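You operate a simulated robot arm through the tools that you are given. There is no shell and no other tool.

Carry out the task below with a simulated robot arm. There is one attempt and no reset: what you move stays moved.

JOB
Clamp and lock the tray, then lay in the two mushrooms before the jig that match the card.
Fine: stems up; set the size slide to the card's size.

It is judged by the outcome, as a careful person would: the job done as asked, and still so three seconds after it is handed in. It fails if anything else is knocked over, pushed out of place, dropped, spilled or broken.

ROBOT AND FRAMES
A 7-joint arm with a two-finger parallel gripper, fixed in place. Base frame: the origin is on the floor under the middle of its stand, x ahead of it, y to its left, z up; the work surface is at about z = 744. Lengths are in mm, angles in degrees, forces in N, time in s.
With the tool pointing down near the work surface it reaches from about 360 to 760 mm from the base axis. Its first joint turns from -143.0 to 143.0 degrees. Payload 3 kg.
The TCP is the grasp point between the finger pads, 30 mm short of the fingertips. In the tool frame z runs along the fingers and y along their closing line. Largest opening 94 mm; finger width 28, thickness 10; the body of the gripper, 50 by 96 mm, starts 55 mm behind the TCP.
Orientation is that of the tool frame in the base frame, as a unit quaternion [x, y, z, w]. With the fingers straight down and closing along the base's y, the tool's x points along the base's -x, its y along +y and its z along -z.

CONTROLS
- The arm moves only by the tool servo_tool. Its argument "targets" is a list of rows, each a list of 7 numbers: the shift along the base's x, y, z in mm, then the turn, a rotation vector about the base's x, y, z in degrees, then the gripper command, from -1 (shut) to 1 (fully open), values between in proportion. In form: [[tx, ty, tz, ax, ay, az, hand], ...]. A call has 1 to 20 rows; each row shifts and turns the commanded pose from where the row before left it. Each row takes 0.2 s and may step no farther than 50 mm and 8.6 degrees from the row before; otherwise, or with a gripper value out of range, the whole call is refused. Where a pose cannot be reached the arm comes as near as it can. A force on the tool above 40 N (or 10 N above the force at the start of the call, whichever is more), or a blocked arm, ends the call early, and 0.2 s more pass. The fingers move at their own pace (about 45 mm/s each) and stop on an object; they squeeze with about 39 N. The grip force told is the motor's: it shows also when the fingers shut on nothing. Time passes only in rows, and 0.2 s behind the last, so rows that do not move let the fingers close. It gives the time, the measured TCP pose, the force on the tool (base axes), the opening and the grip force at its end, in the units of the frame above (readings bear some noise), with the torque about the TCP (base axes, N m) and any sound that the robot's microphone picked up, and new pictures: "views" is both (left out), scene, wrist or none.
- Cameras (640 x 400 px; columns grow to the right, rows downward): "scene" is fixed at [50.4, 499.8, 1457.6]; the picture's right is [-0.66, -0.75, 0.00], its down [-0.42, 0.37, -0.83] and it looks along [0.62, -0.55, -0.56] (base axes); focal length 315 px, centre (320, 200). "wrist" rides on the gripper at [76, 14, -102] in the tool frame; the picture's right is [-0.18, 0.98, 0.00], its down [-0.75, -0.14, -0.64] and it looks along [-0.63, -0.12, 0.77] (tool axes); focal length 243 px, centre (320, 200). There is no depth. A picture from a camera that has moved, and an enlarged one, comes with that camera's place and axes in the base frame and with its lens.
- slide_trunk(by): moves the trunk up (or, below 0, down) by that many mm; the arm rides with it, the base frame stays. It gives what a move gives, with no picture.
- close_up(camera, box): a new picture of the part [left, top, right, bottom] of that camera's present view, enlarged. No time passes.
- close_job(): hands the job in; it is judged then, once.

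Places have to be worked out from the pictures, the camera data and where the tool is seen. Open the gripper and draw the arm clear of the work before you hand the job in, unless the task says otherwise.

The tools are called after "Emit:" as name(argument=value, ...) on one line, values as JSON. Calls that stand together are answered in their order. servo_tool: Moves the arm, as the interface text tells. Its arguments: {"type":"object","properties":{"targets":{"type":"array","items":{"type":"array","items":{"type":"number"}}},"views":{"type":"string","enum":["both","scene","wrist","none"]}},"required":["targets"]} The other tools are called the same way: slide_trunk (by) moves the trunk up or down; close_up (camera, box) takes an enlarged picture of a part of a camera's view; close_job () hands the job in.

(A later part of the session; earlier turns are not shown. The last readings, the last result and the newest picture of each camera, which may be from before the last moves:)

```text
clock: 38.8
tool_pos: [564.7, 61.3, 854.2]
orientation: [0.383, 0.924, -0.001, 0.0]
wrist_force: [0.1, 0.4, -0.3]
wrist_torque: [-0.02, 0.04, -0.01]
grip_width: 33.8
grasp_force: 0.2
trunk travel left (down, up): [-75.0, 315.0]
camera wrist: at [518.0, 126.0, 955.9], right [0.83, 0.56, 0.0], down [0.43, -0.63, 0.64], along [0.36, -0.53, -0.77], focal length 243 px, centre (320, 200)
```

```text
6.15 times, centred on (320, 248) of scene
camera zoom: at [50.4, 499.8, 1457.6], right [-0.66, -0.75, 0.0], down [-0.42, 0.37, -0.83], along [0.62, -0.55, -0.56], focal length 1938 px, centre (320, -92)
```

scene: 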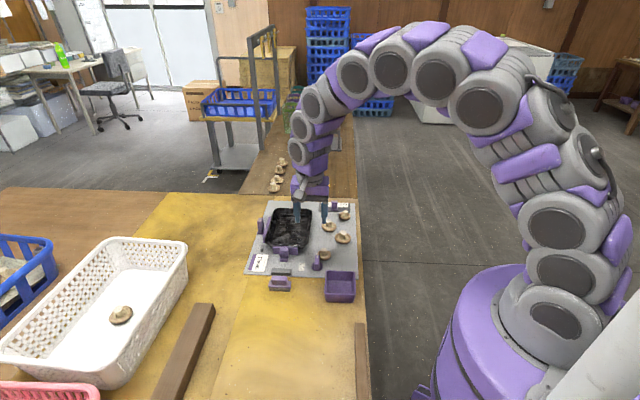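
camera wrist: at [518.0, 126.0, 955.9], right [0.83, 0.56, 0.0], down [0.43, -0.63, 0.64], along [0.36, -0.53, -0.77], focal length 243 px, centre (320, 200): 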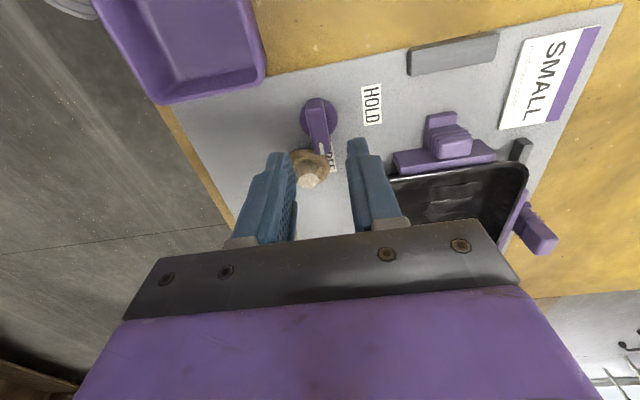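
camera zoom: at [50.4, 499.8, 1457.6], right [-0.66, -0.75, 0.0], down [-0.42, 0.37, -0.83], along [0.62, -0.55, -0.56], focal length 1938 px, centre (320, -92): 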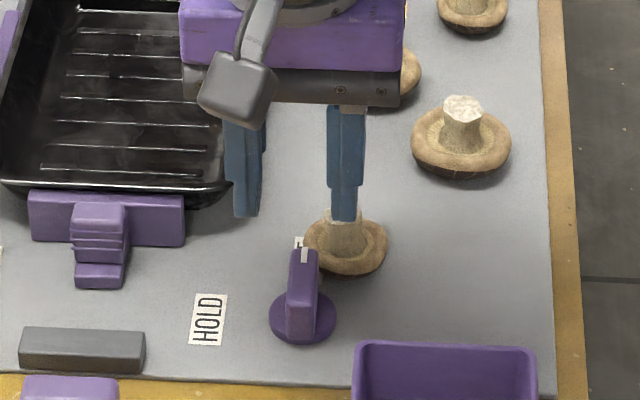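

Aligned within ~2 mm. I descend over the knob bar.

Emit:
servo_tool(targets=[[-1.5, 0.5, -25, 0, 0, 0, -0.28], [0, 0, -25, 0, 0, 0, -0.28], [0, 0, -12, 0, 0, 0, -0.28], [0, 0, 0, 0, 0, 0, -0.28]], views="both")

Emit:
close_up(camera="scene", box=[290, 215, 350, 280])

Emit:
close_up(camera="wrist", box=[240, 100, 400, 240])

```text
clock: 39.8
tool_pos: [562.5, 61.3, 792.6]
orientation: [0.382, 0.924, -0.001, 0.001]
wrist_force: [0.6, -0.3, -0.6]
wrist_torque: [0.02, 0.02, -0.03]
grip_width: 33.5
grasp_force: 0.2
trunk travel left (down, up): [-75.0, 315.0]
camera wrist: at [516.5, 126.1, 894.6], right [0.83, 0.56, 0.0], down [0.43, -0.63, 0.64], along [0.36, -0.53, -0.77], focal length 243 px, centre (320, 200)
```

scene: 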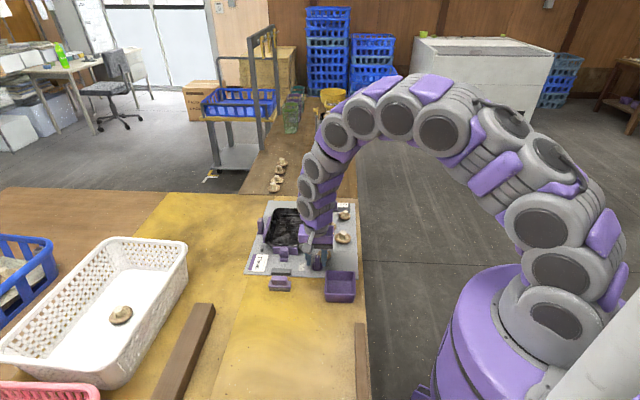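
wrist: 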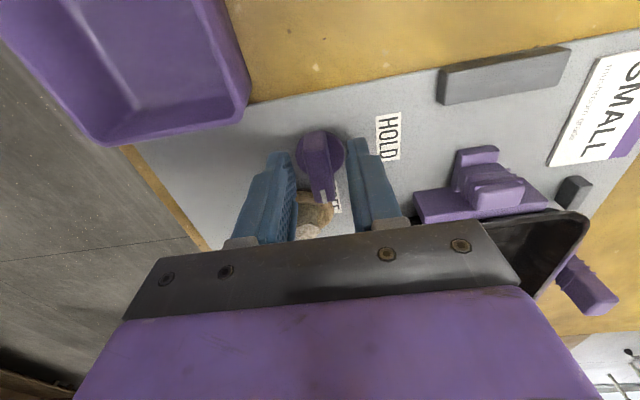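

```text
6.15 times, centred on (320, 248) of scene
camera zoom: at [50.4, 499.8, 1457.6], right [-0.66, -0.75, 0.0], down [-0.42, 0.37, -0.83], along [0.62, -0.55, -0.56], focal length 1938 px, centre (320, -92)
```

zoom: 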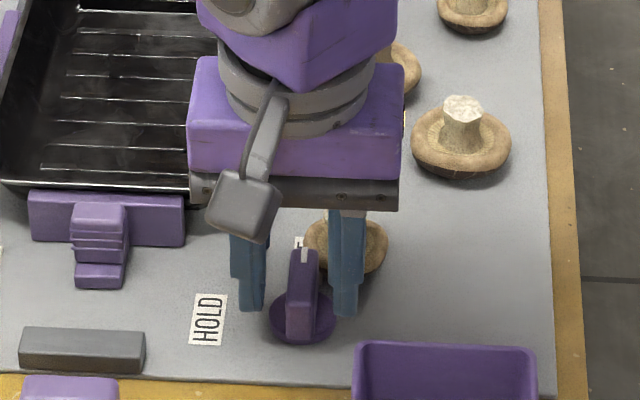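

```text
2.86 times, centred on (320, 170) of wrist
camera zoom: at [516.5, 126.1, 894.6], right [0.83, 0.56, 0.0], down [0.43, -0.63, 0.64], along [0.36, -0.53, -0.77], focal length 693 px, centre (320, 286)
```

zoom: 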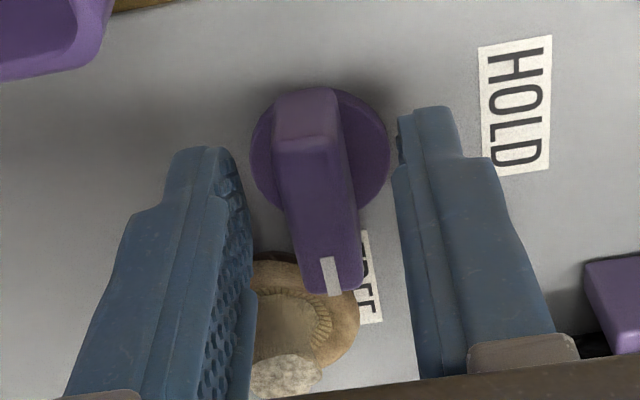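

The fingers straddle the knob bar. I close on it.

Emit:
servo_tool(targets=[[0, 0, 0, 0, 0, 0, -1], [0, 0, 0, 0, 0, 0, -1], [0, 0, 0, 0, 0, 0, -1], [0, 0, 0, 0, 0, 0, -1]], views="none")

Emit:
servo_tool(targets=[[0, 0, 0, 0, 0, 8, -1], [0, 0, 0, 0, 0, 8, -1]], views="wrist")

Emit:
close_up(camera="scene", box=[290, 215, 350, 280])

```text
clock: 40.8
tool_pos: [560.8, 60.2, 791.8]
orientation: [0.383, 0.924, 0.0, 0.0]
wrist_force: [-7.1, -3.9, -0.9]
wrist_torque: [-0.5, -0.25, -0.04]
grip_width: 13.8
grasp_force: 44.9
trunk travel left (down, up): [-75.0, 315.0]
```

```text
clock: 41.4
tool_pos: [560.6, 59.4, 793.7]
orientation: [0.251, 0.968, -0.001, -0.001]
wrist_force: [-13.8, -11.7, -4.8]
wrist_torque: [-0.64, -0.37, -0.11]
grip_width: 13.7
grasp_force: 45.4
trunk travel left (down, up): [-75.0, 315.0]
camera wrist: at [499.0, 109.0, 895.0], right [0.64, 0.77, 0.0], down [0.59, -0.49, 0.64], along [0.49, -0.41, -0.77], focal length 243 px, centre (320, 200)
```

wrist: 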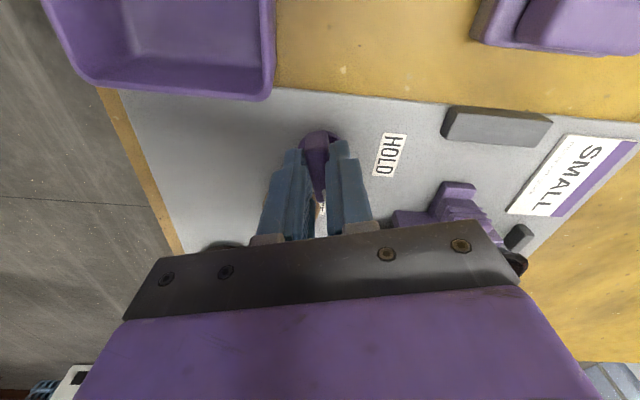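

```text
6.15 times, centred on (320, 248) of scene
camera zoom: at [50.4, 499.8, 1457.6], right [-0.66, -0.75, 0.0], down [-0.42, 0.37, -0.83], along [0.62, -0.55, -0.56], focal length 1938 px, centre (320, -92)
```

zoom: 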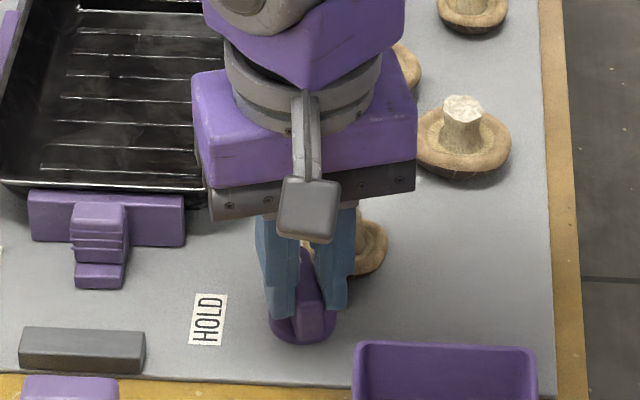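

The knob turns with the hand, but the lateral force shows the hand is ~2–3 mm off the knob's axis. I ease the hand that way and keep turning in small steps.

Emit:
servo_tool(targets=[[-1.2, -1.0, 0, 0, 0, 4, -1], [-0.8, -0.8, 0, 0, 0, 8, -1]], views="none")

```text
clock: 42.0
tool_pos: [559.0, 59.1, 793.3]
orientation: [0.147, 0.989, 0.001, 0.0]
wrist_force: [-2.4, -10.1, -0.6]
wrist_torque: [0.19, 1.34, -0.08]
grip_width: 13.7
grasp_force: 44.9
trunk travel left (down, up): [-75.0, 315.0]
```

Emit:
servo_tool(targets=[[0, -0.8, 0, 0, 0, 8, -1], [0, -0.6, 0, 0, 0, 8, -1]], views="none")

Emit:
close_up(camera="scene", box=[290, 215, 350, 280])

```text
clock: 42.6
tool_pos: [560.1, 56.0, 792.1]
orientation: [0.008, 1.0, 0.001, 0.0]
wrist_force: [-1.8, -14.5, 0.2]
wrist_torque: [-0.39, 0.61, -0.12]
grip_width: 13.9
grasp_force: 45.2
trunk travel left (down, up): [-75.0, 315.0]
```

```text
6.15 times, centred on (320, 248) of scene
camera zoom: at [50.4, 499.8, 1457.6], right [-0.66, -0.75, 0.0], down [-0.42, 0.37, -0.83], along [0.62, -0.55, -0.56], focal length 1938 px, centre (320, -92)
```

zoom: 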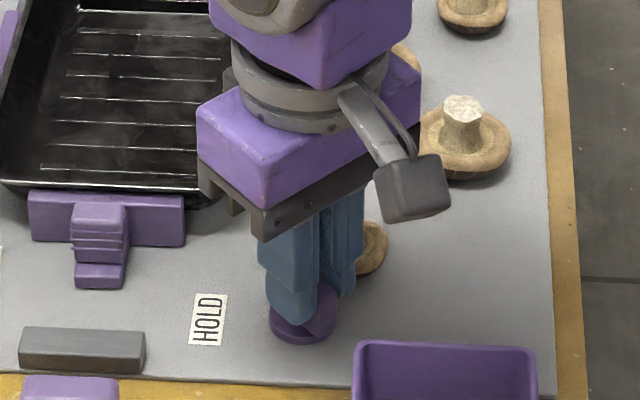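

At mid-turn (yaw ≈ 0) the readings put the knob axis near (564, 56). I shift the hand toward that and continue turning.

Emit:
servo_tool(targets=[[1, -1.2, 0, 0, 0, 8, -1], [1, -0.8, 0, 0, 0, 8, -1]], views="none")

Emit:
close_up(camera="scene", box=[290, 215, 350, 280])

Emit:
close_up(camera="wrist", box=[200, 80, 440, 240])

```text
clock: 43.2
tool_pos: [559.4, 55.1, 791.7]
orientation: [-0.131, 0.991, 0.001, -0.001]
wrist_force: [-15.9, -13.9, -2.9]
wrist_torque: [-0.08, -0.62, -0.1]
grip_width: 13.7
grasp_force: 44.8
trunk travel left (down, up): [-75.0, 315.0]
```

```text
6.15 times, centred on (320, 248) of scene
camera zoom: at [50.4, 499.8, 1457.6], right [-0.66, -0.75, 0.0], down [-0.42, 0.37, -0.83], along [0.62, -0.55, -0.56], focal length 1938 px, centre (320, -92)
```

zoom: 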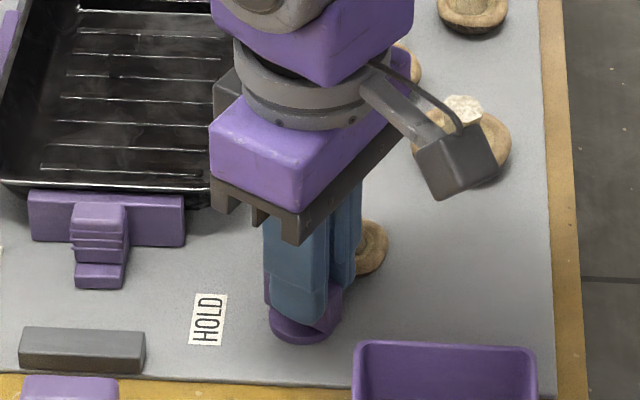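

```text
2.50 times, centred on (320, 160) of wrist
camera zoom: at [480.9, 48.8, 894.9], right [-0.08, 1.0, 0.0], down [0.77, 0.06, 0.64], along [0.64, 0.05, -0.77], focal length 606 px, centre (320, 300)
```

zoom: 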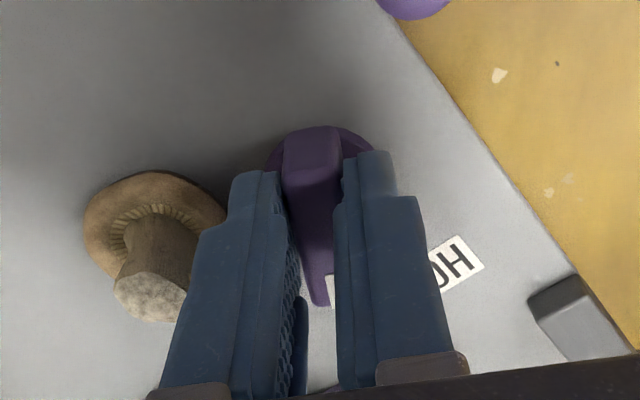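

The TCP readings trace a circle: the knob axis is about (564.5, 56.4) and I hold the bar 5 mm behind it. I follow that circle for the remaining 30°.

Emit:
servo_tool(targets=[[-1.3, -1.3, 0, 0, 0, 8, -1], [-1.0, -1.2, 0, 0, 0, 8, -1]], views="none")

Emit:
servo_tool(targets=[[0.4, -0.6, 0, 0, 0, 7, -1], [0.4, -0.5, 0, 0, 0, 7, -1]], views="wrist")

Emit:
close_up(camera="wrist", box=[200, 80, 440, 240])

Emit:
close_up(camera="scene", box=[290, 215, 350, 280])

```text
clock: 43.8
tool_pos: [560.6, 53.4, 791.4]
orientation: [-0.269, 0.963, 0.0, 0.001]
wrist_force: [3.4, -9.3, 0.1]
wrist_torque: [-0.78, 0.87, -0.07]
grip_width: 13.9
grasp_force: 44.5
trunk travel left (down, up): [-75.0, 315.0]
```

```text
clock: 44.4
tool_pos: [561.3, 53.1, 792.7]
orientation: [-0.383, 0.924, 0.0, 0.002]
wrist_force: [7.5, -7.3, -2.1]
wrist_torque: [0.14, -0.49, -0.11]
grip_width: 14.0
grasp_force: 45.0
trunk travel left (down, up): [-75.0, 315.0]
camera wrist: at [495.4, 8.2, 894.6], right [-0.57, 0.82, 0.0], down [0.63, 0.43, 0.64], along [0.53, 0.37, -0.76], focal length 243 px, centre (320, 200)
```

wrist: 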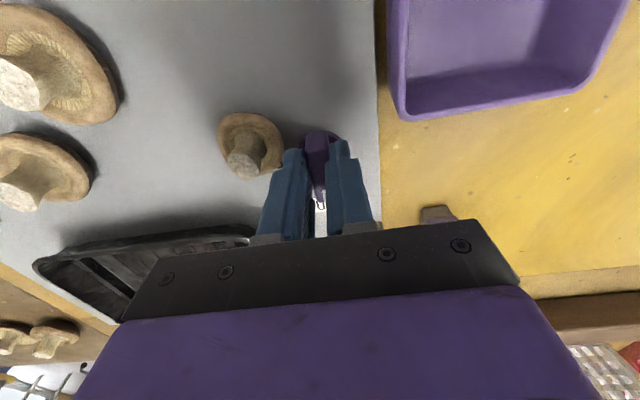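

```text
2.50 times, centred on (320, 160) of wrist
camera zoom: at [495.4, 8.2, 894.6], right [-0.57, 0.82, 0.0], down [0.63, 0.43, 0.64], along [0.53, 0.37, -0.76], focal length 606 px, centre (320, 300)
```

zoom: 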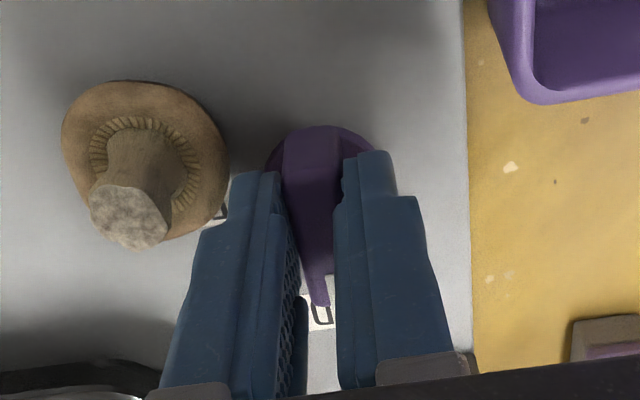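

```text
6.15 times, centred on (320, 248) of scene
camera zoom: at [50.4, 499.8, 1457.6], right [-0.66, -0.75, 0.0], down [-0.42, 0.37, -0.83], along [0.62, -0.55, -0.56], focal length 1938 px, centre (320, -92)
```

zoom: 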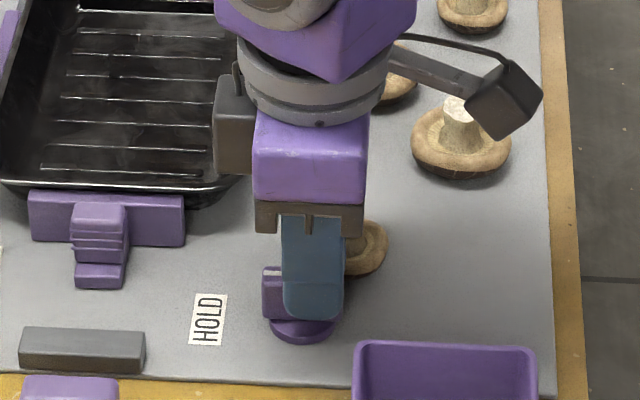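

The pointer is now at HOLD after a 90° turn. I open only a hair (M4 is right beside a finger) and lift straight up.

Emit:
servo_tool(targets=[[0, 0, 0, 0, 0, 0, -0.64], [0, 0, 0, 0, 0, 0, -0.64], [0, 0, 10, 0, 0, 0, -0.64], [0, 0, 20, 0, 0, 0, -0.64], [0, 0, 30, 0, 0, 0, -0.64], [-10, 0, 45, 0, 0, 0, 0], [-10, 0, 45, 0, 0, 0, 0.3]], views="both")

Emit:
close_up(camera="scene", box=[240, 195, 370, 300])

Emit:
close_up(camera="scene", box=[295, 235, 350, 275])

```text
clock: 46.0
tool_pos: [539.9, 53.9, 942.1]
orientation: [-0.383, 0.924, 0.0, 0.0]
wrist_force: [-1.2, -0.3, 0.8]
wrist_torque: [0.01, -0.01, 0.04]
grip_width: 61.2
grasp_force: 0.1
trunk travel left (down, up): [-75.0, 315.0]
camera wrist: at [473.8, 9.3, 1045.3], right [-0.56, 0.83, 0.0], down [0.63, 0.43, 0.64], along [0.53, 0.36, -0.77], focal length 243 px, centre (320, 200)
```

scene: 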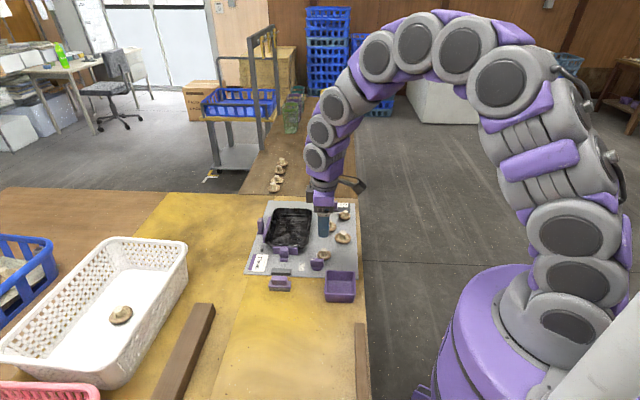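
wrist: 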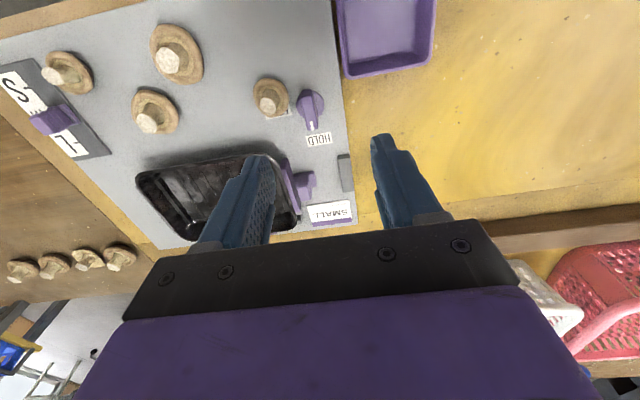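

```text
3.81 times, centred on (305, 248) of scene
camera zoom: at [50.4, 499.8, 1457.6], right [-0.66, -0.75, 0.0], down [-0.42, 0.37, -0.83], along [0.62, -0.55, -0.56], focal length 1200 px, centre (377, 19)
```

zoom: 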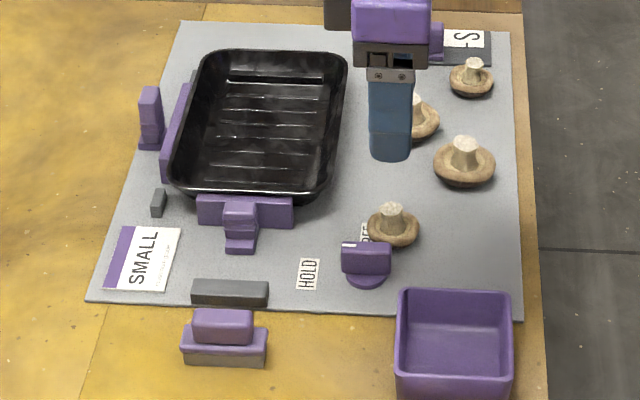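

```text
10.00 times, centred on (322, 255) of scene
camera zoom: at [50.4, 499.8, 1457.6], right [-0.66, -0.75, 0.0], down [-0.42, 0.37, -0.83], along [0.62, -0.55, -0.56], focal length 3150 px, centre (295, -350)
```

zoom: 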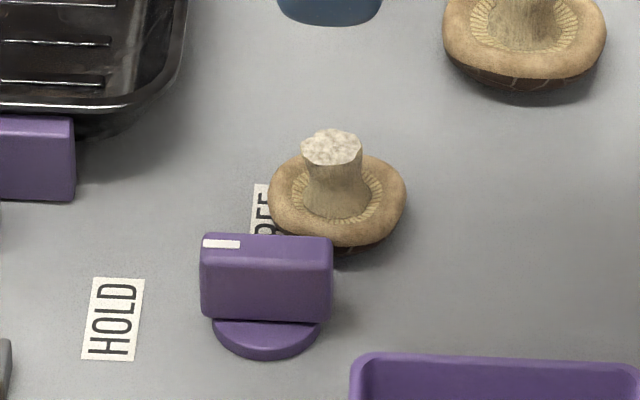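

The knob reads HOLD and nothing else moved. I now test whether the lock really holds: I return to the near clamp's handle to try a gentle pull-back.

Emit:
servo_tool(targets=[[10.4, 5.6, -4, 0, 0, -8.18, 0.3], [10.4, 5.6, -4, 0, 0, -8.18, 0.3], [10.4, 5.6, -4, 0, 0, -8.18, 0.3], [10.4, 5.6, -4, 0, 0, -8.18, 0.3], [10.4, 5.6, -4, 0, 0, -8.18, 0.3], [10.4, 5.6, -4, 0, 0, -8.18, 0.3], [10.4, 5.6, -4, 0, 0, -8.18, 0.3], [10.4, 5.6, -4, 0, 0, -8.18, 0.3], [10.4, 5.6, -4, 0, 0, -8.18, 0.3], [10.4, 5.6, -4, 0, 0, -8.18, 0.3], [10.4, 5.6, -4, 0, 0, -8.18, 0.3], [0, 0, 0, 0, 0, 0, 0.3]], views="wrist")

Emit:
close_up(camera="wrist", box=[220, 30, 440, 240])

```text
clock: 48.6
tool_pos: [653.8, 113.6, 899.0]
orientation: [0.382, 0.924, -0.002, 0.0]
wrist_force: [-1.4, 0.3, -0.3]
wrist_torque: [-0.02, 0.0, 0.03]
grip_width: 61.4
grasp_force: 0.0
trunk travel left (down, up): [-75.0, 315.0]
camera wrist: at [608.9, 179.2, 1000.9], right [0.83, 0.56, 0.0], down [0.43, -0.63, 0.64], along [0.36, -0.53, -0.77], focal length 243 px, centre (320, 200)
```

wrist: 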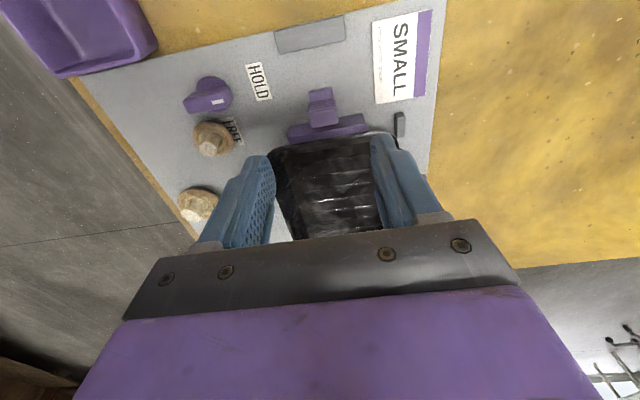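

```text
1.90 times, centred on (330, 135) of wrist
camera zoom: at [608.9, 179.2, 1000.9], right [0.83, 0.56, 0.0], down [0.43, -0.63, 0.64], along [0.36, -0.53, -0.77], focal length 462 px, centre (301, 324)
```

zoom: 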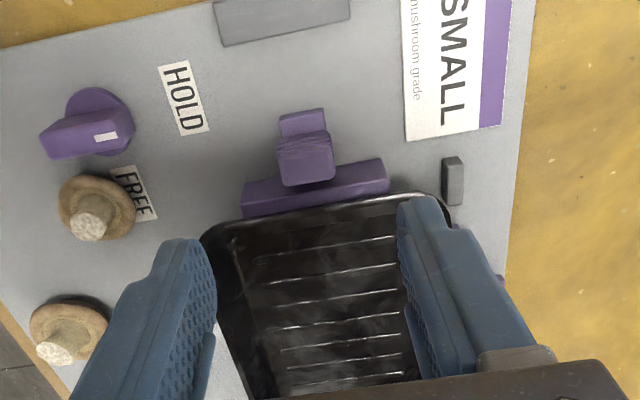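

The handle is under the gripper. I descend and grip it again.

Emit:
servo_tool(targets=[[-0.5, 2.5, -36, 0, 0, 0, 0.3], [0, 0, -36, 0, 0, 0, 0.3], [0, 0, -33, 0, 0, 0, 0.3], [0, 0, 0, 0, 0, 0, -1], [0, 0, 0, 0, 0, 0, -1], [0, 0, 0, 0, 0, 0, -1], [0, 0, 0, 0, 0, 0, -1]], views="none")

Emit:
close_up(camera="scene", box=[250, 210, 320, 270])

```text
clock: 50.2
tool_pos: [654.2, 117.2, 792.5]
orientation: [0.383, 0.924, -0.001, 0.0]
wrist_force: [-0.1, -0.3, -1.2]
wrist_torque: [0.04, -0.02, -0.06]
grip_width: 25.4
grasp_force: 45.0
trunk travel left (down, up): [-75.0, 315.0]
```

```text
6.67 times, centred on (285, 240) of scene
camera zoom: at [50.4, 499.8, 1457.6], right [-0.66, -0.75, 0.0], down [-0.42, 0.37, -0.83], along [0.62, -0.55, -0.56], focal length 2100 px, centre (553, -67)
```

zoom: 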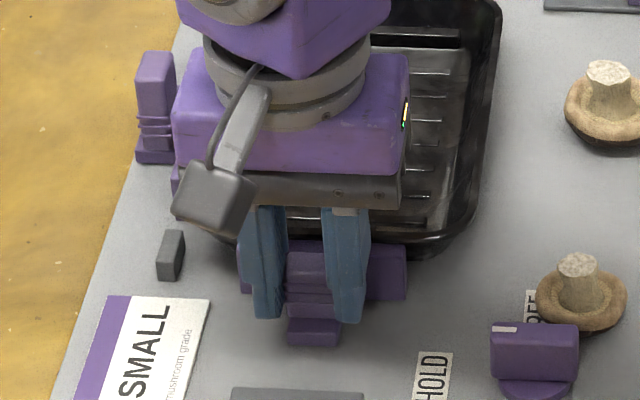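

Gripped. I pull back by about 2 mm and see whether force builds (locked) or it slides.

Emit:
servo_tool(targets=[[-0.7, 0.7, 0, 0, 0, 0, -1], [-0.7, 0.7, 0, 0, 0, 0, -1]], views="none")

Emit:
close_up(camera="scene", box=[250, 210, 320, 270])

```text
clock: 50.8
tool_pos: [651.9, 119.2, 793.1]
orientation: [0.384, 0.923, 0.0, 0.0]
wrist_force: [2.0, -3.1, 0.0]
wrist_torque: [-0.26, -0.42, -0.14]
grip_width: 25.6
grasp_force: 44.9
trunk travel left (down, up): [-75.0, 315.0]
```

```text
6.67 times, centred on (285, 240) of scene
camera zoom: at [50.4, 499.8, 1457.6], right [-0.66, -0.75, 0.0], down [-0.42, 0.37, -0.83], along [0.62, -0.55, -0.56], focal length 2100 px, centre (553, -67)
```

zoom: 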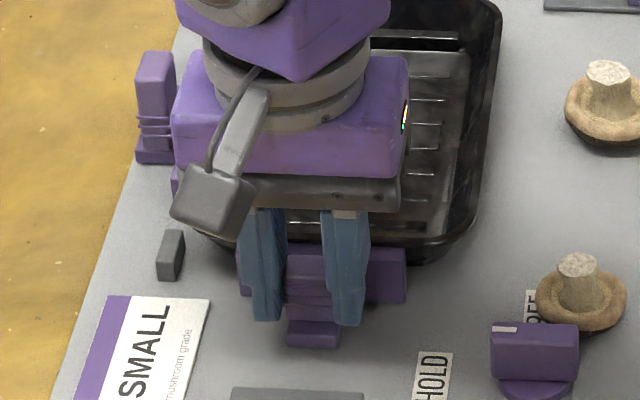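

The slide moved back 2 mm at ~4 N, so HOLD is an indicator setting rather than a hard lock; I re-seat the clamp. The back pad faces no stop, is outside the stated working reach, and pushing it would shove the tray sideways, so I leave it at rest.

Emit:
servo_tool(targets=[[0.8, -0.8, 0, 0, 0, 0, -1], [0.8, -0.8, 0, 0, 0, 0, -1], [0.6, -0.6, 0, 0, 0, 0, -1]], views="none")

```text
clock: 51.6
tool_pos: [654.0, 117.8, 792.1]
orientation: [0.382, 0.924, -0.001, 0.0]
wrist_force: [-5.4, 1.0, 2.9]
wrist_torque: [0.58, 0.94, 0.04]
grip_width: 25.7
grasp_force: 45.7
trunk travel left (down, up): [-75.0, 315.0]
```

Emit:
servo_tool(targets=[[0.8, -0.8, 0, 0, 0, 0, -1], [0.6, -0.6, 0, 0, 0, 0, -1]], views="none")

Emit:
close_up(camera="scene", box=[250, 200, 320, 260])

```text
clock: 52.2
tool_pos: [654.6, 116.3, 794.3]
orientation: [0.382, 0.924, -0.001, 0.001]
wrist_force: [-18.1, 6.5, 6.0]
wrist_torque: [0.44, 0.06, -0.41]
grip_width: 25.5
grasp_force: 45.1
trunk travel left (down, up): [-75.0, 315.0]
```

```text
6.67 times, centred on (285, 230) of scene
camera zoom: at [50.4, 499.8, 1457.6], right [-0.66, -0.75, 0.0], down [-0.42, 0.37, -0.83], along [0.62, -0.55, -0.56], focal length 2100 px, centre (553, 0)
```

zoom: 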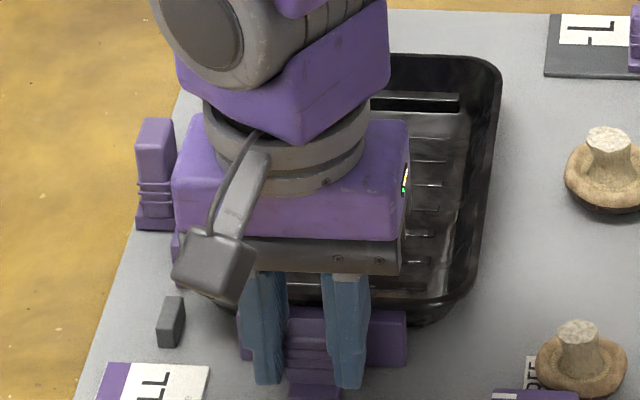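

The clamp is firmly seated (≈18 N). I release it, lift, and move above the small mushroom M4 by the knob with an opening for its stem.

Emit:
servo_tool(targets=[[0, 0, 0, 0, 0, 0, 0.3], [0, 0, 0, 0, 0, 0, 0.3], [0, 0, 0, 0, 0, 0, 0.3], [0, 0, 20, 0, 0, 0, 0.3], [0, 0, 40, 0, 0, 0, 0.3], [-8, -15, 40, 0, 0, 0, 0.1], [-20, -28, 20, 0, 0, 0, 0.1], [-23, -29, 0, 0, 0, 0, 0.1], [-22, -29, 0, 0, 0, 0, 0.1]], views="both")

Emit:
close_up(camera="wrist", box=[220, 40, 420, 240])

Emit:
close_up(camera="scene", box=[250, 200, 360, 280])

```text
clock: 54.2
tool_pos: [581.9, 14.2, 913.2]
orientation: [0.382, 0.924, -0.001, 0.0]
wrist_force: [0.3, -0.5, -0.7]
wrist_torque: [-0.01, 0.01, 0.03]
grip_width: 51.6
grasp_force: 0.1
trunk travel left (down, up): [-75.0, 315.0]
camera wrist: at [536.1, 78.7, 1014.9], right [0.82, 0.57, 0.0], down [0.43, -0.63, 0.64], along [0.36, -0.53, -0.77], focal length 243 px, centre (320, 200)
```

scene: 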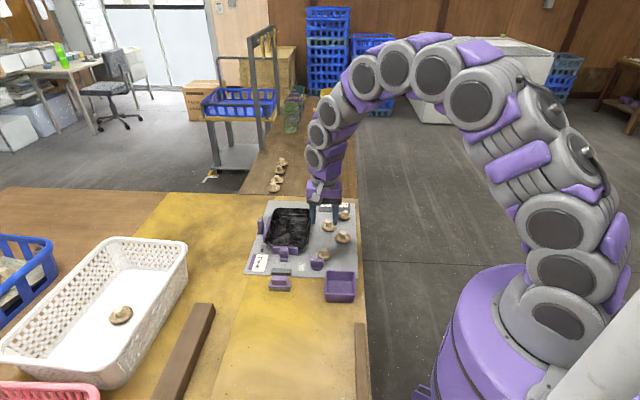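
wrist: 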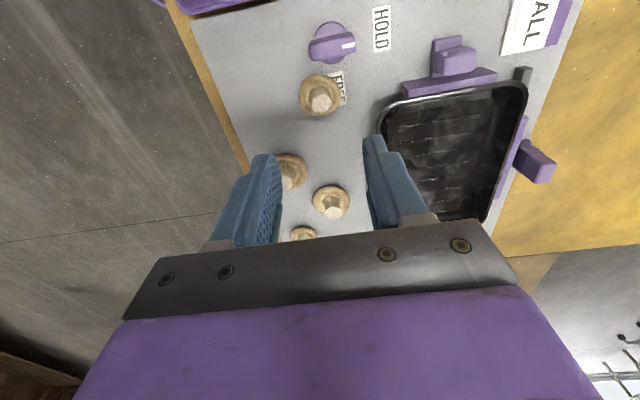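

```text
2.00 times, centred on (320, 140) of wrist
camera zoom: at [536.1, 78.7, 1014.9], right [0.82, 0.57, 0.0], down [0.43, -0.63, 0.64], along [0.36, -0.53, -0.77], focal length 485 px, centre (320, 320)
```

zoom: 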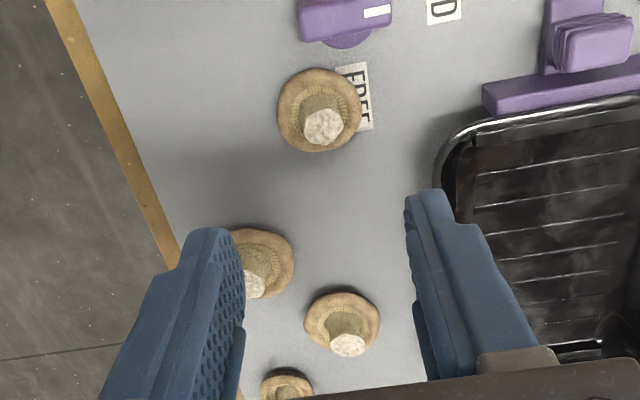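

```text
5.00 times, centred on (305, 240) of scene
camera zoom: at [50.4, 499.8, 1457.6], right [-0.66, -0.75, 0.0], down [-0.42, 0.37, -0.83], along [0.62, -0.55, -0.56], focal length 1575 px, centre (395, 0)
```

zoom: 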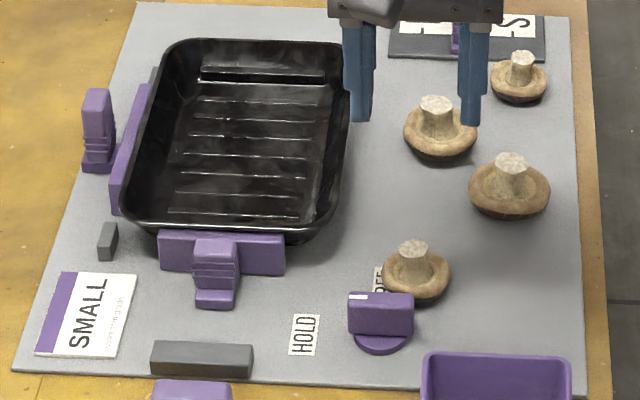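

M4 and M1 both measure ~42–43 mm caps (M2 ≈53, M3 ≈57), so they are the SMALL pair. M4's stem is at about (581, 15.5); I lower above it and check heights in the scene view.

Emit:
servo_tool(targets=[[-0.5, 1, -45, 0, 0, 0, -0.1], [0, 0, -38, 0, 0, 0, -0.1], [0, 0, 0, 0, 0, 0, -0.1]], views="wrist")

Emit:
close_up(camera="scene", box=[300, 225, 350, 275])

Emit:
close_up(camera="wrist", box=[240, 100, 400, 240])

```text
clock: 55.0
tool_pos: [582.6, 16.7, 829.7]
orientation: [0.383, 0.924, 0.0, 0.0]
wrist_force: [0.5, 0.7, -0.5]
wrist_torque: [0.01, 0.02, -0.01]
grip_width: 42.4
grasp_force: 0.2
trunk travel left (down, up): [-75.0, 315.0]
camera wrist: at [537.0, 81.1, 932.9], right [0.82, 0.57, 0.0], down [0.43, -0.63, 0.64], along [0.36, -0.53, -0.77], focal length 243 px, centre (320, 200)
```

wrist: 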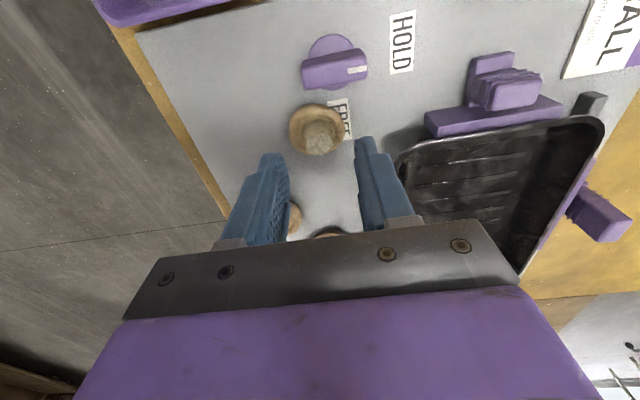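

```text
8.00 times, centred on (325, 250) of scene
camera zoom: at [50.4, 499.8, 1457.6], right [-0.66, -0.75, 0.0], down [-0.42, 0.37, -0.83], along [0.62, -0.55, -0.56], focal length 2520 px, centre (280, -200)
```

zoom: 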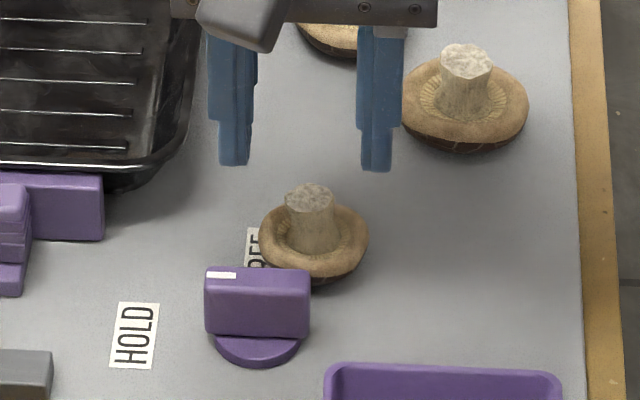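

```text
2.86 times, centred on (320, 170) of wrist
camera zoom: at [537.0, 81.1, 932.9], right [0.82, 0.57, 0.0], down [0.43, -0.63, 0.64], along [0.36, -0.53, -0.77], focal length 693 px, centre (320, 286)
```

zoom: 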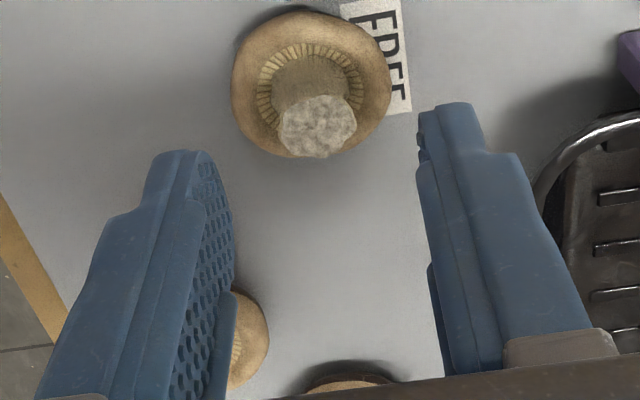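

Stem top is near z≈776, cap rim near 762. I lower so the tips are just above the cap rim and close gently on the stem.

Emit:
servo_tool(targets=[[0, -0.5, -18, 0, 0, 0, -0.1], [0, 0, -14, 0, 0, 0, -0.1], [0, 0, 0, 0, 0, 0, -0.1]], views="wrist")

Emit:
close_up(camera="scene", box=[300, 225, 350, 275])

Emit:
close_up(camera="wrist", box=[240, 100, 400, 240])

```text
clock: 55.8
tool_pos: [583.3, 16.0, 799.2]
orientation: [0.382, 0.924, -0.001, 0.001]
wrist_force: [0.6, 0.8, -0.1]
wrist_torque: [0.03, -0.01, -0.02]
grip_width: 42.4
grasp_force: 0.0
trunk travel left (down, up): [-75.0, 315.0]
camera wrist: at [537.1, 79.3, 900.5], right [0.82, 0.57, 0.0], down [0.43, -0.63, 0.64], along [0.36, -0.53, -0.77], focal length 243 px, centre (320, 200)
```

wrist: 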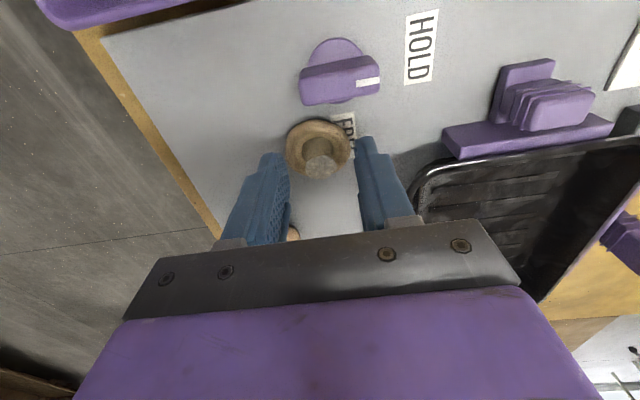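

```text
8.00 times, centred on (325, 250) of scene
camera zoom: at [50.4, 499.8, 1457.6], right [-0.66, -0.75, 0.0], down [-0.42, 0.37, -0.83], along [0.62, -0.55, -0.56], focal length 2520 px, centre (280, -200)
```

zoom: 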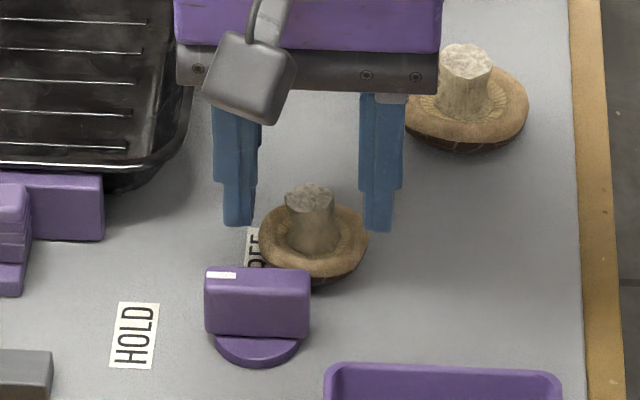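

```text
2.86 times, centred on (320, 170) of wrist
camera zoom: at [537.1, 79.3, 900.5], right [0.82, 0.57, 0.0], down [0.43, -0.63, 0.64], along [0.36, -0.53, -0.77], focal length 693 px, centre (320, 286)
```

zoom: 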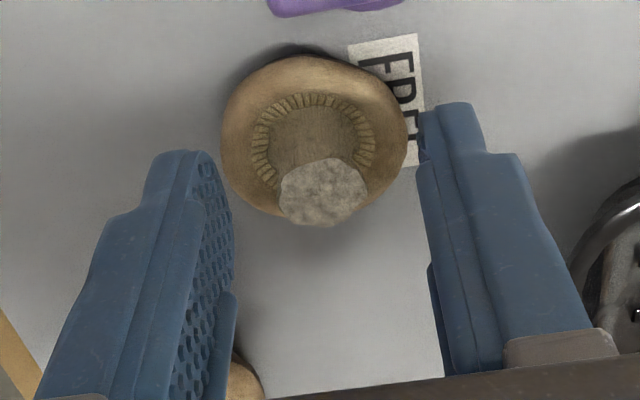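

The stem top is at z≈775 and cap's widest ring near 756. I lower another 4 mm and close on the stem.

Emit:
servo_tool(targets=[[-0.5, -0.3, -4, 0, 0, 0, -0.1], [0, 0, 0, 0, 0, 0, -0.5], [0, 0, 0, 0, 0, 0, -1], [0, 0, 0, 0, 0, 0, -1], [0, 0, 0, 0, 0, 0, -1]], views="wrist")

Emit:
close_up(camera="wrist", box=[240, 100, 400, 240])

Emit:
close_up(camera="scene", box=[300, 225, 350, 275])

```text
clock: 57.0
tool_pos: [582.5, 14.9, 793.9]
orientation: [0.382, 0.924, -0.002, 0.0]
wrist_force: [0.1, -0.3, 1.7]
wrist_torque: [-0.01, 0.06, 0.0]
grip_width: 16.1
grasp_force: 12.3
trunk travel left (down, up): [-75.0, 315.0]
camera wrist: at [536.4, 78.9, 896.7], right [0.82, 0.57, 0.0], down [0.43, -0.63, 0.64], along [0.36, -0.53, -0.77], focal length 243 px, centre (320, 200)
```

wrist: 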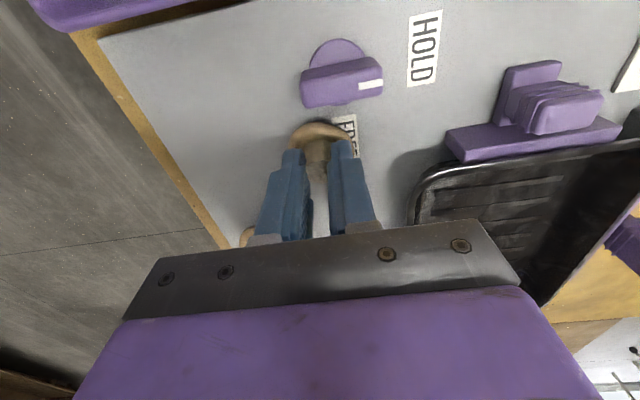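

```text
2.86 times, centred on (320, 170) of wrist
camera zoom: at [536.4, 78.9, 896.7], right [0.82, 0.57, 0.0], down [0.43, -0.63, 0.64], along [0.36, -0.53, -0.77], focal length 693 px, centre (320, 286)
```

zoom: 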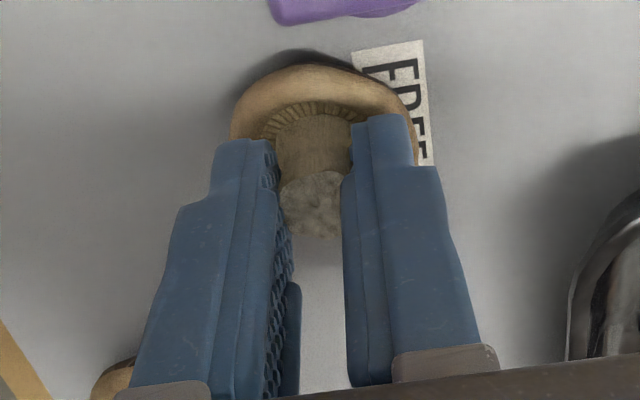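

```text
8.00 times, centred on (325, 250) of scene
camera zoom: at [50.4, 499.8, 1457.6], right [-0.66, -0.75, 0.0], down [-0.42, 0.37, -0.83], along [0.62, -0.55, -0.56], focal length 2520 px, centre (280, -200)
```

zoom: 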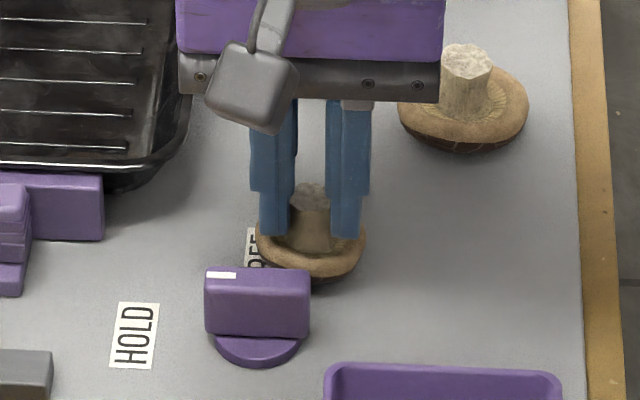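

The fingers are on the stem (16 mm). I let the grip build, then lift a little to test.

Emit:
servo_tool(targets=[[0, 0, 0, 0, 0, 0, -1], [0, 0, 0, 0, 0, 0, -1], [0, 0, 5, 0, 0, 0, -1], [0, 0, 10, 0, 0, 0, -1]], views="wrist")

Emit:
close_up(camera="wrist", box=[240, 100, 400, 240])

Emit:
close_up(camera="scene", box=[300, 225, 350, 275])

```text
clock: 58.0
tool_pos: [582.7, 14.2, 809.0]
orientation: [0.382, 0.924, -0.001, -0.001]
wrist_force: [0.2, -0.3, -0.4]
wrist_torque: [-0.02, 0.02, -0.01]
grip_width: 15.6
grasp_force: 12.1
trunk travel left (down, up): [-75.0, 315.0]
camera wrist: at [536.1, 78.5, 911.4], right [0.82, 0.57, 0.0], down [0.43, -0.63, 0.64], along [0.36, -0.53, -0.77], focal length 243 px, centre (320, 200)
```

wrist: 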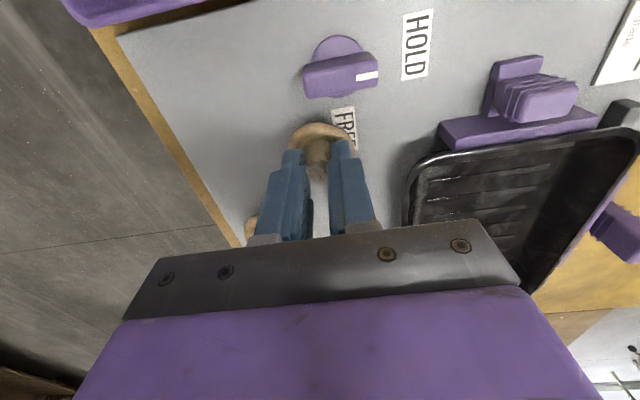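

```text
2.86 times, centred on (320, 170) of wrist
camera zoom: at [536.1, 78.5, 911.4], right [0.82, 0.57, 0.0], down [0.43, -0.63, 0.64], along [0.36, -0.53, -0.77], focal length 693 px, centre (320, 286)
```

zoom: 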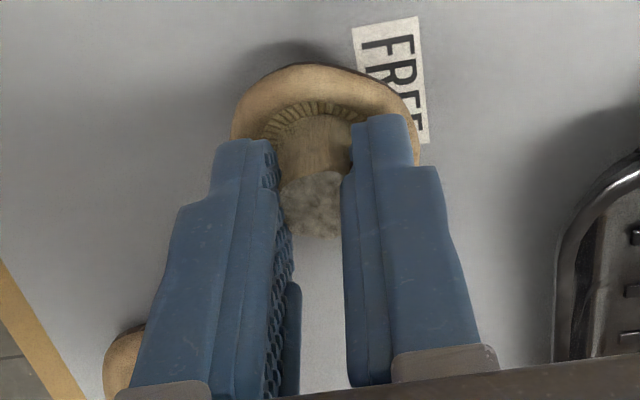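

```text
8.00 times, centred on (325, 250) of scene
camera zoom: at [50.4, 499.8, 1457.6], right [-0.66, -0.75, 0.0], down [-0.42, 0.37, -0.83], along [0.62, -0.55, -0.56], focal length 2520 px, centre (280, -200)
```

zoom: 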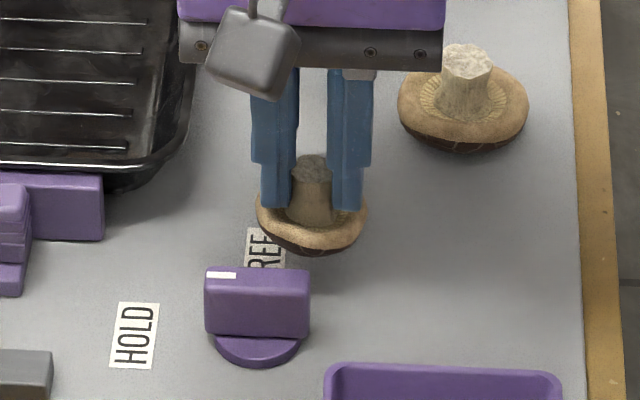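

M4 hangs securely, stem up. I lift it clear and carry it above the tray's near part (708, 55).

Emit:
servo_tool(targets=[[0, 0, 30, 0, 0, 0, -1], [0, 0, 40, 0, 0, 0, -1], [15, 5, 0, 0, 0, 0, -1], [25, 8.2, 0, 0, 0, 0, -1], [25, 8.2, 0, 0, 0, 0, -1], [25, 8.2, 0, 0, 0, 0, -1], [22, 7.2, 0, 0, 0, 0, -1], [13, 4, 0, 0, 0, 0, -1], [0, 0, 0, 0, 0, 0, -1]], views="both")

Emit:
close_up(camera="scene", box=[250, 190, 350, 265])

Emit:
close_up(camera="wrist", box=[220, 60, 420, 240])

```text
clock: 60.0
tool_pos: [706.5, 55.3, 879.6]
orientation: [0.383, 0.924, 0.0, 0.001]
wrist_force: [-0.4, -1.2, -0.3]
wrist_torque: [0.01, 0.0, 0.02]
grip_width: 15.6
grasp_force: 12.0
trunk travel left (down, up): [-75.0, 315.0]
camera wrist: at [661.6, 119.3, 981.5], right [0.83, 0.56, 0.0], down [0.43, -0.63, 0.64], along [0.36, -0.53, -0.77], focal length 243 px, centre (320, 200)
```

scene: 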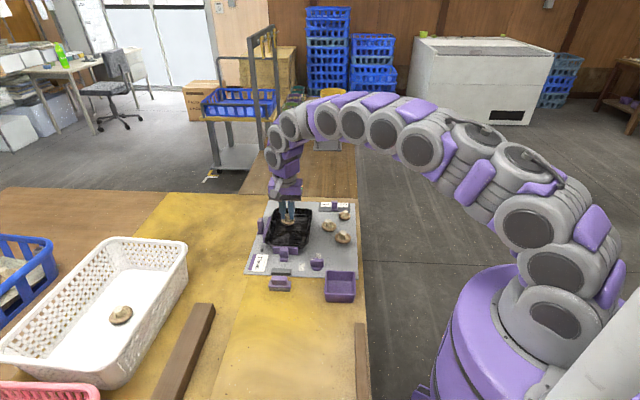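
wrist: 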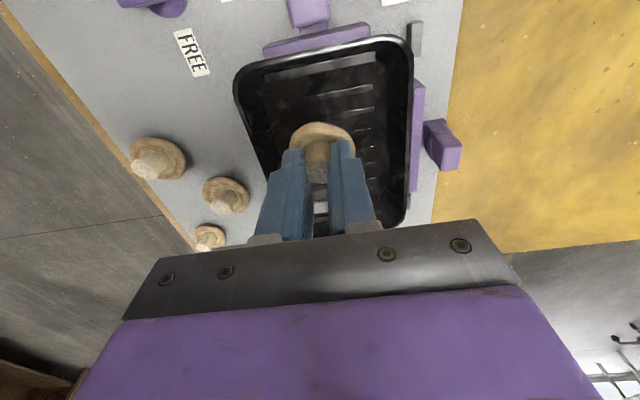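

```text
5.33 times, centred on (300, 228) of scene
camera zoom: at [50.4, 499.8, 1457.6], right [-0.66, -0.75, 0.0], down [-0.42, 0.37, -0.83], along [0.62, -0.55, -0.56], focal length 1680 px, centre (427, 53)
```

zoom: 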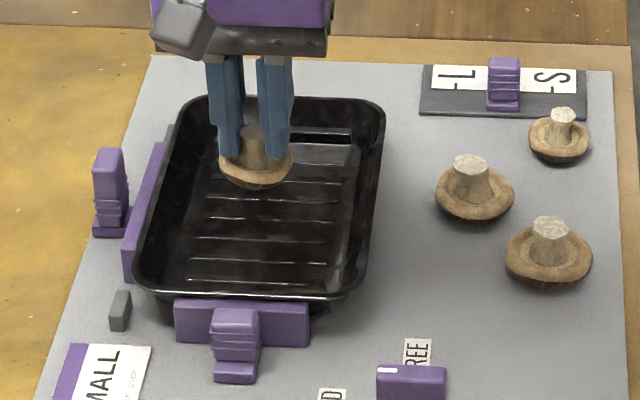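

```text
2.22 times, centred on (320, 150) of wrist
camera zoom: at [661.6, 119.3, 981.5], right [0.83, 0.56, 0.0], down [0.43, -0.63, 0.64], along [0.36, -0.53, -0.77], focal length 539 px, centre (320, 311)
```

zoom: 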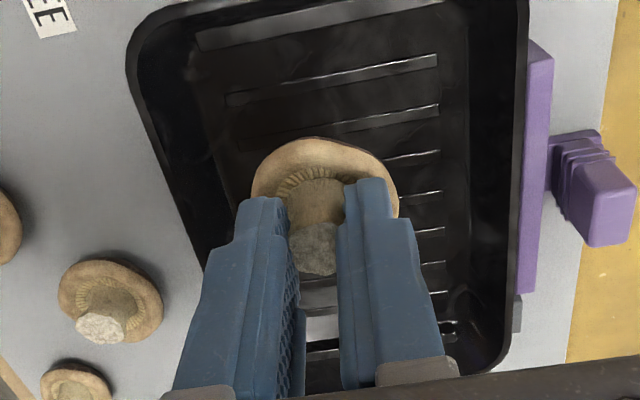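

It hangs over the tray's middle-near part. I lower it, slowly at the end, watching for contact.

Emit:
servo_tool(targets=[[0, 0, -35, 0, 0, 0, -1], [0, 0, -30, 0, 0, 0, -1], [0, 0, -8, 0, 0, 0, -1], [0, 0, 0, 0, 0, 0, -1]], views="none")

Emit:
servo_tool(targets=[[0, 0, -3, 0, 0, 0, -1], [0, 0, -2, 0, 0, 0, -1]], views="none")

Emit:
close_up(camera="scene", box=[260, 200, 330, 255])

```text
clock: 61.0
tool_pos: [705.2, 54.6, 805.8]
orientation: [0.382, 0.924, -0.001, 0.001]
wrist_force: [-0.6, -0.9, 0.3]
wrist_torque: [0.04, -0.01, 0.04]
grip_width: 15.6
grasp_force: 12.3
trunk travel left (down, up): [-75.0, 315.0]
```

```text
clock: 61.6
tool_pos: [707.2, 54.7, 800.9]
orientation: [0.382, 0.924, -0.001, 0.001]
wrist_force: [0.9, -0.4, 3.4]
wrist_torque: [-0.08, 0.0, 0.02]
grip_width: 15.3
grasp_force: 12.4
trunk travel left (down, up): [-75.0, 315.0]
```

```text
7.27 times, centred on (295, 228) of scene
camera zoom: at [50.4, 499.8, 1457.6], right [-0.66, -0.75, 0.0], down [-0.42, 0.37, -0.83], along [0.62, -0.55, -0.56], focal length 2290 px, centre (502, 0)
```

zoom: 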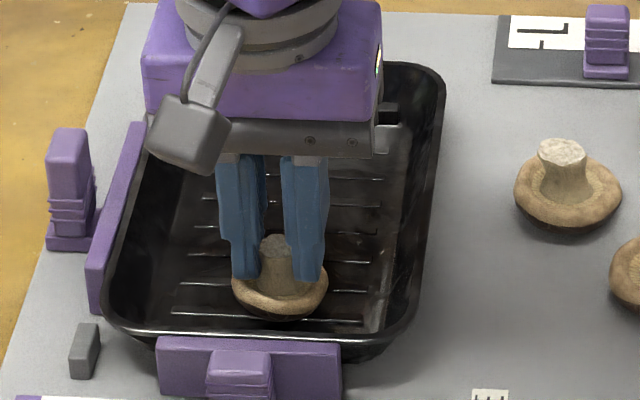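

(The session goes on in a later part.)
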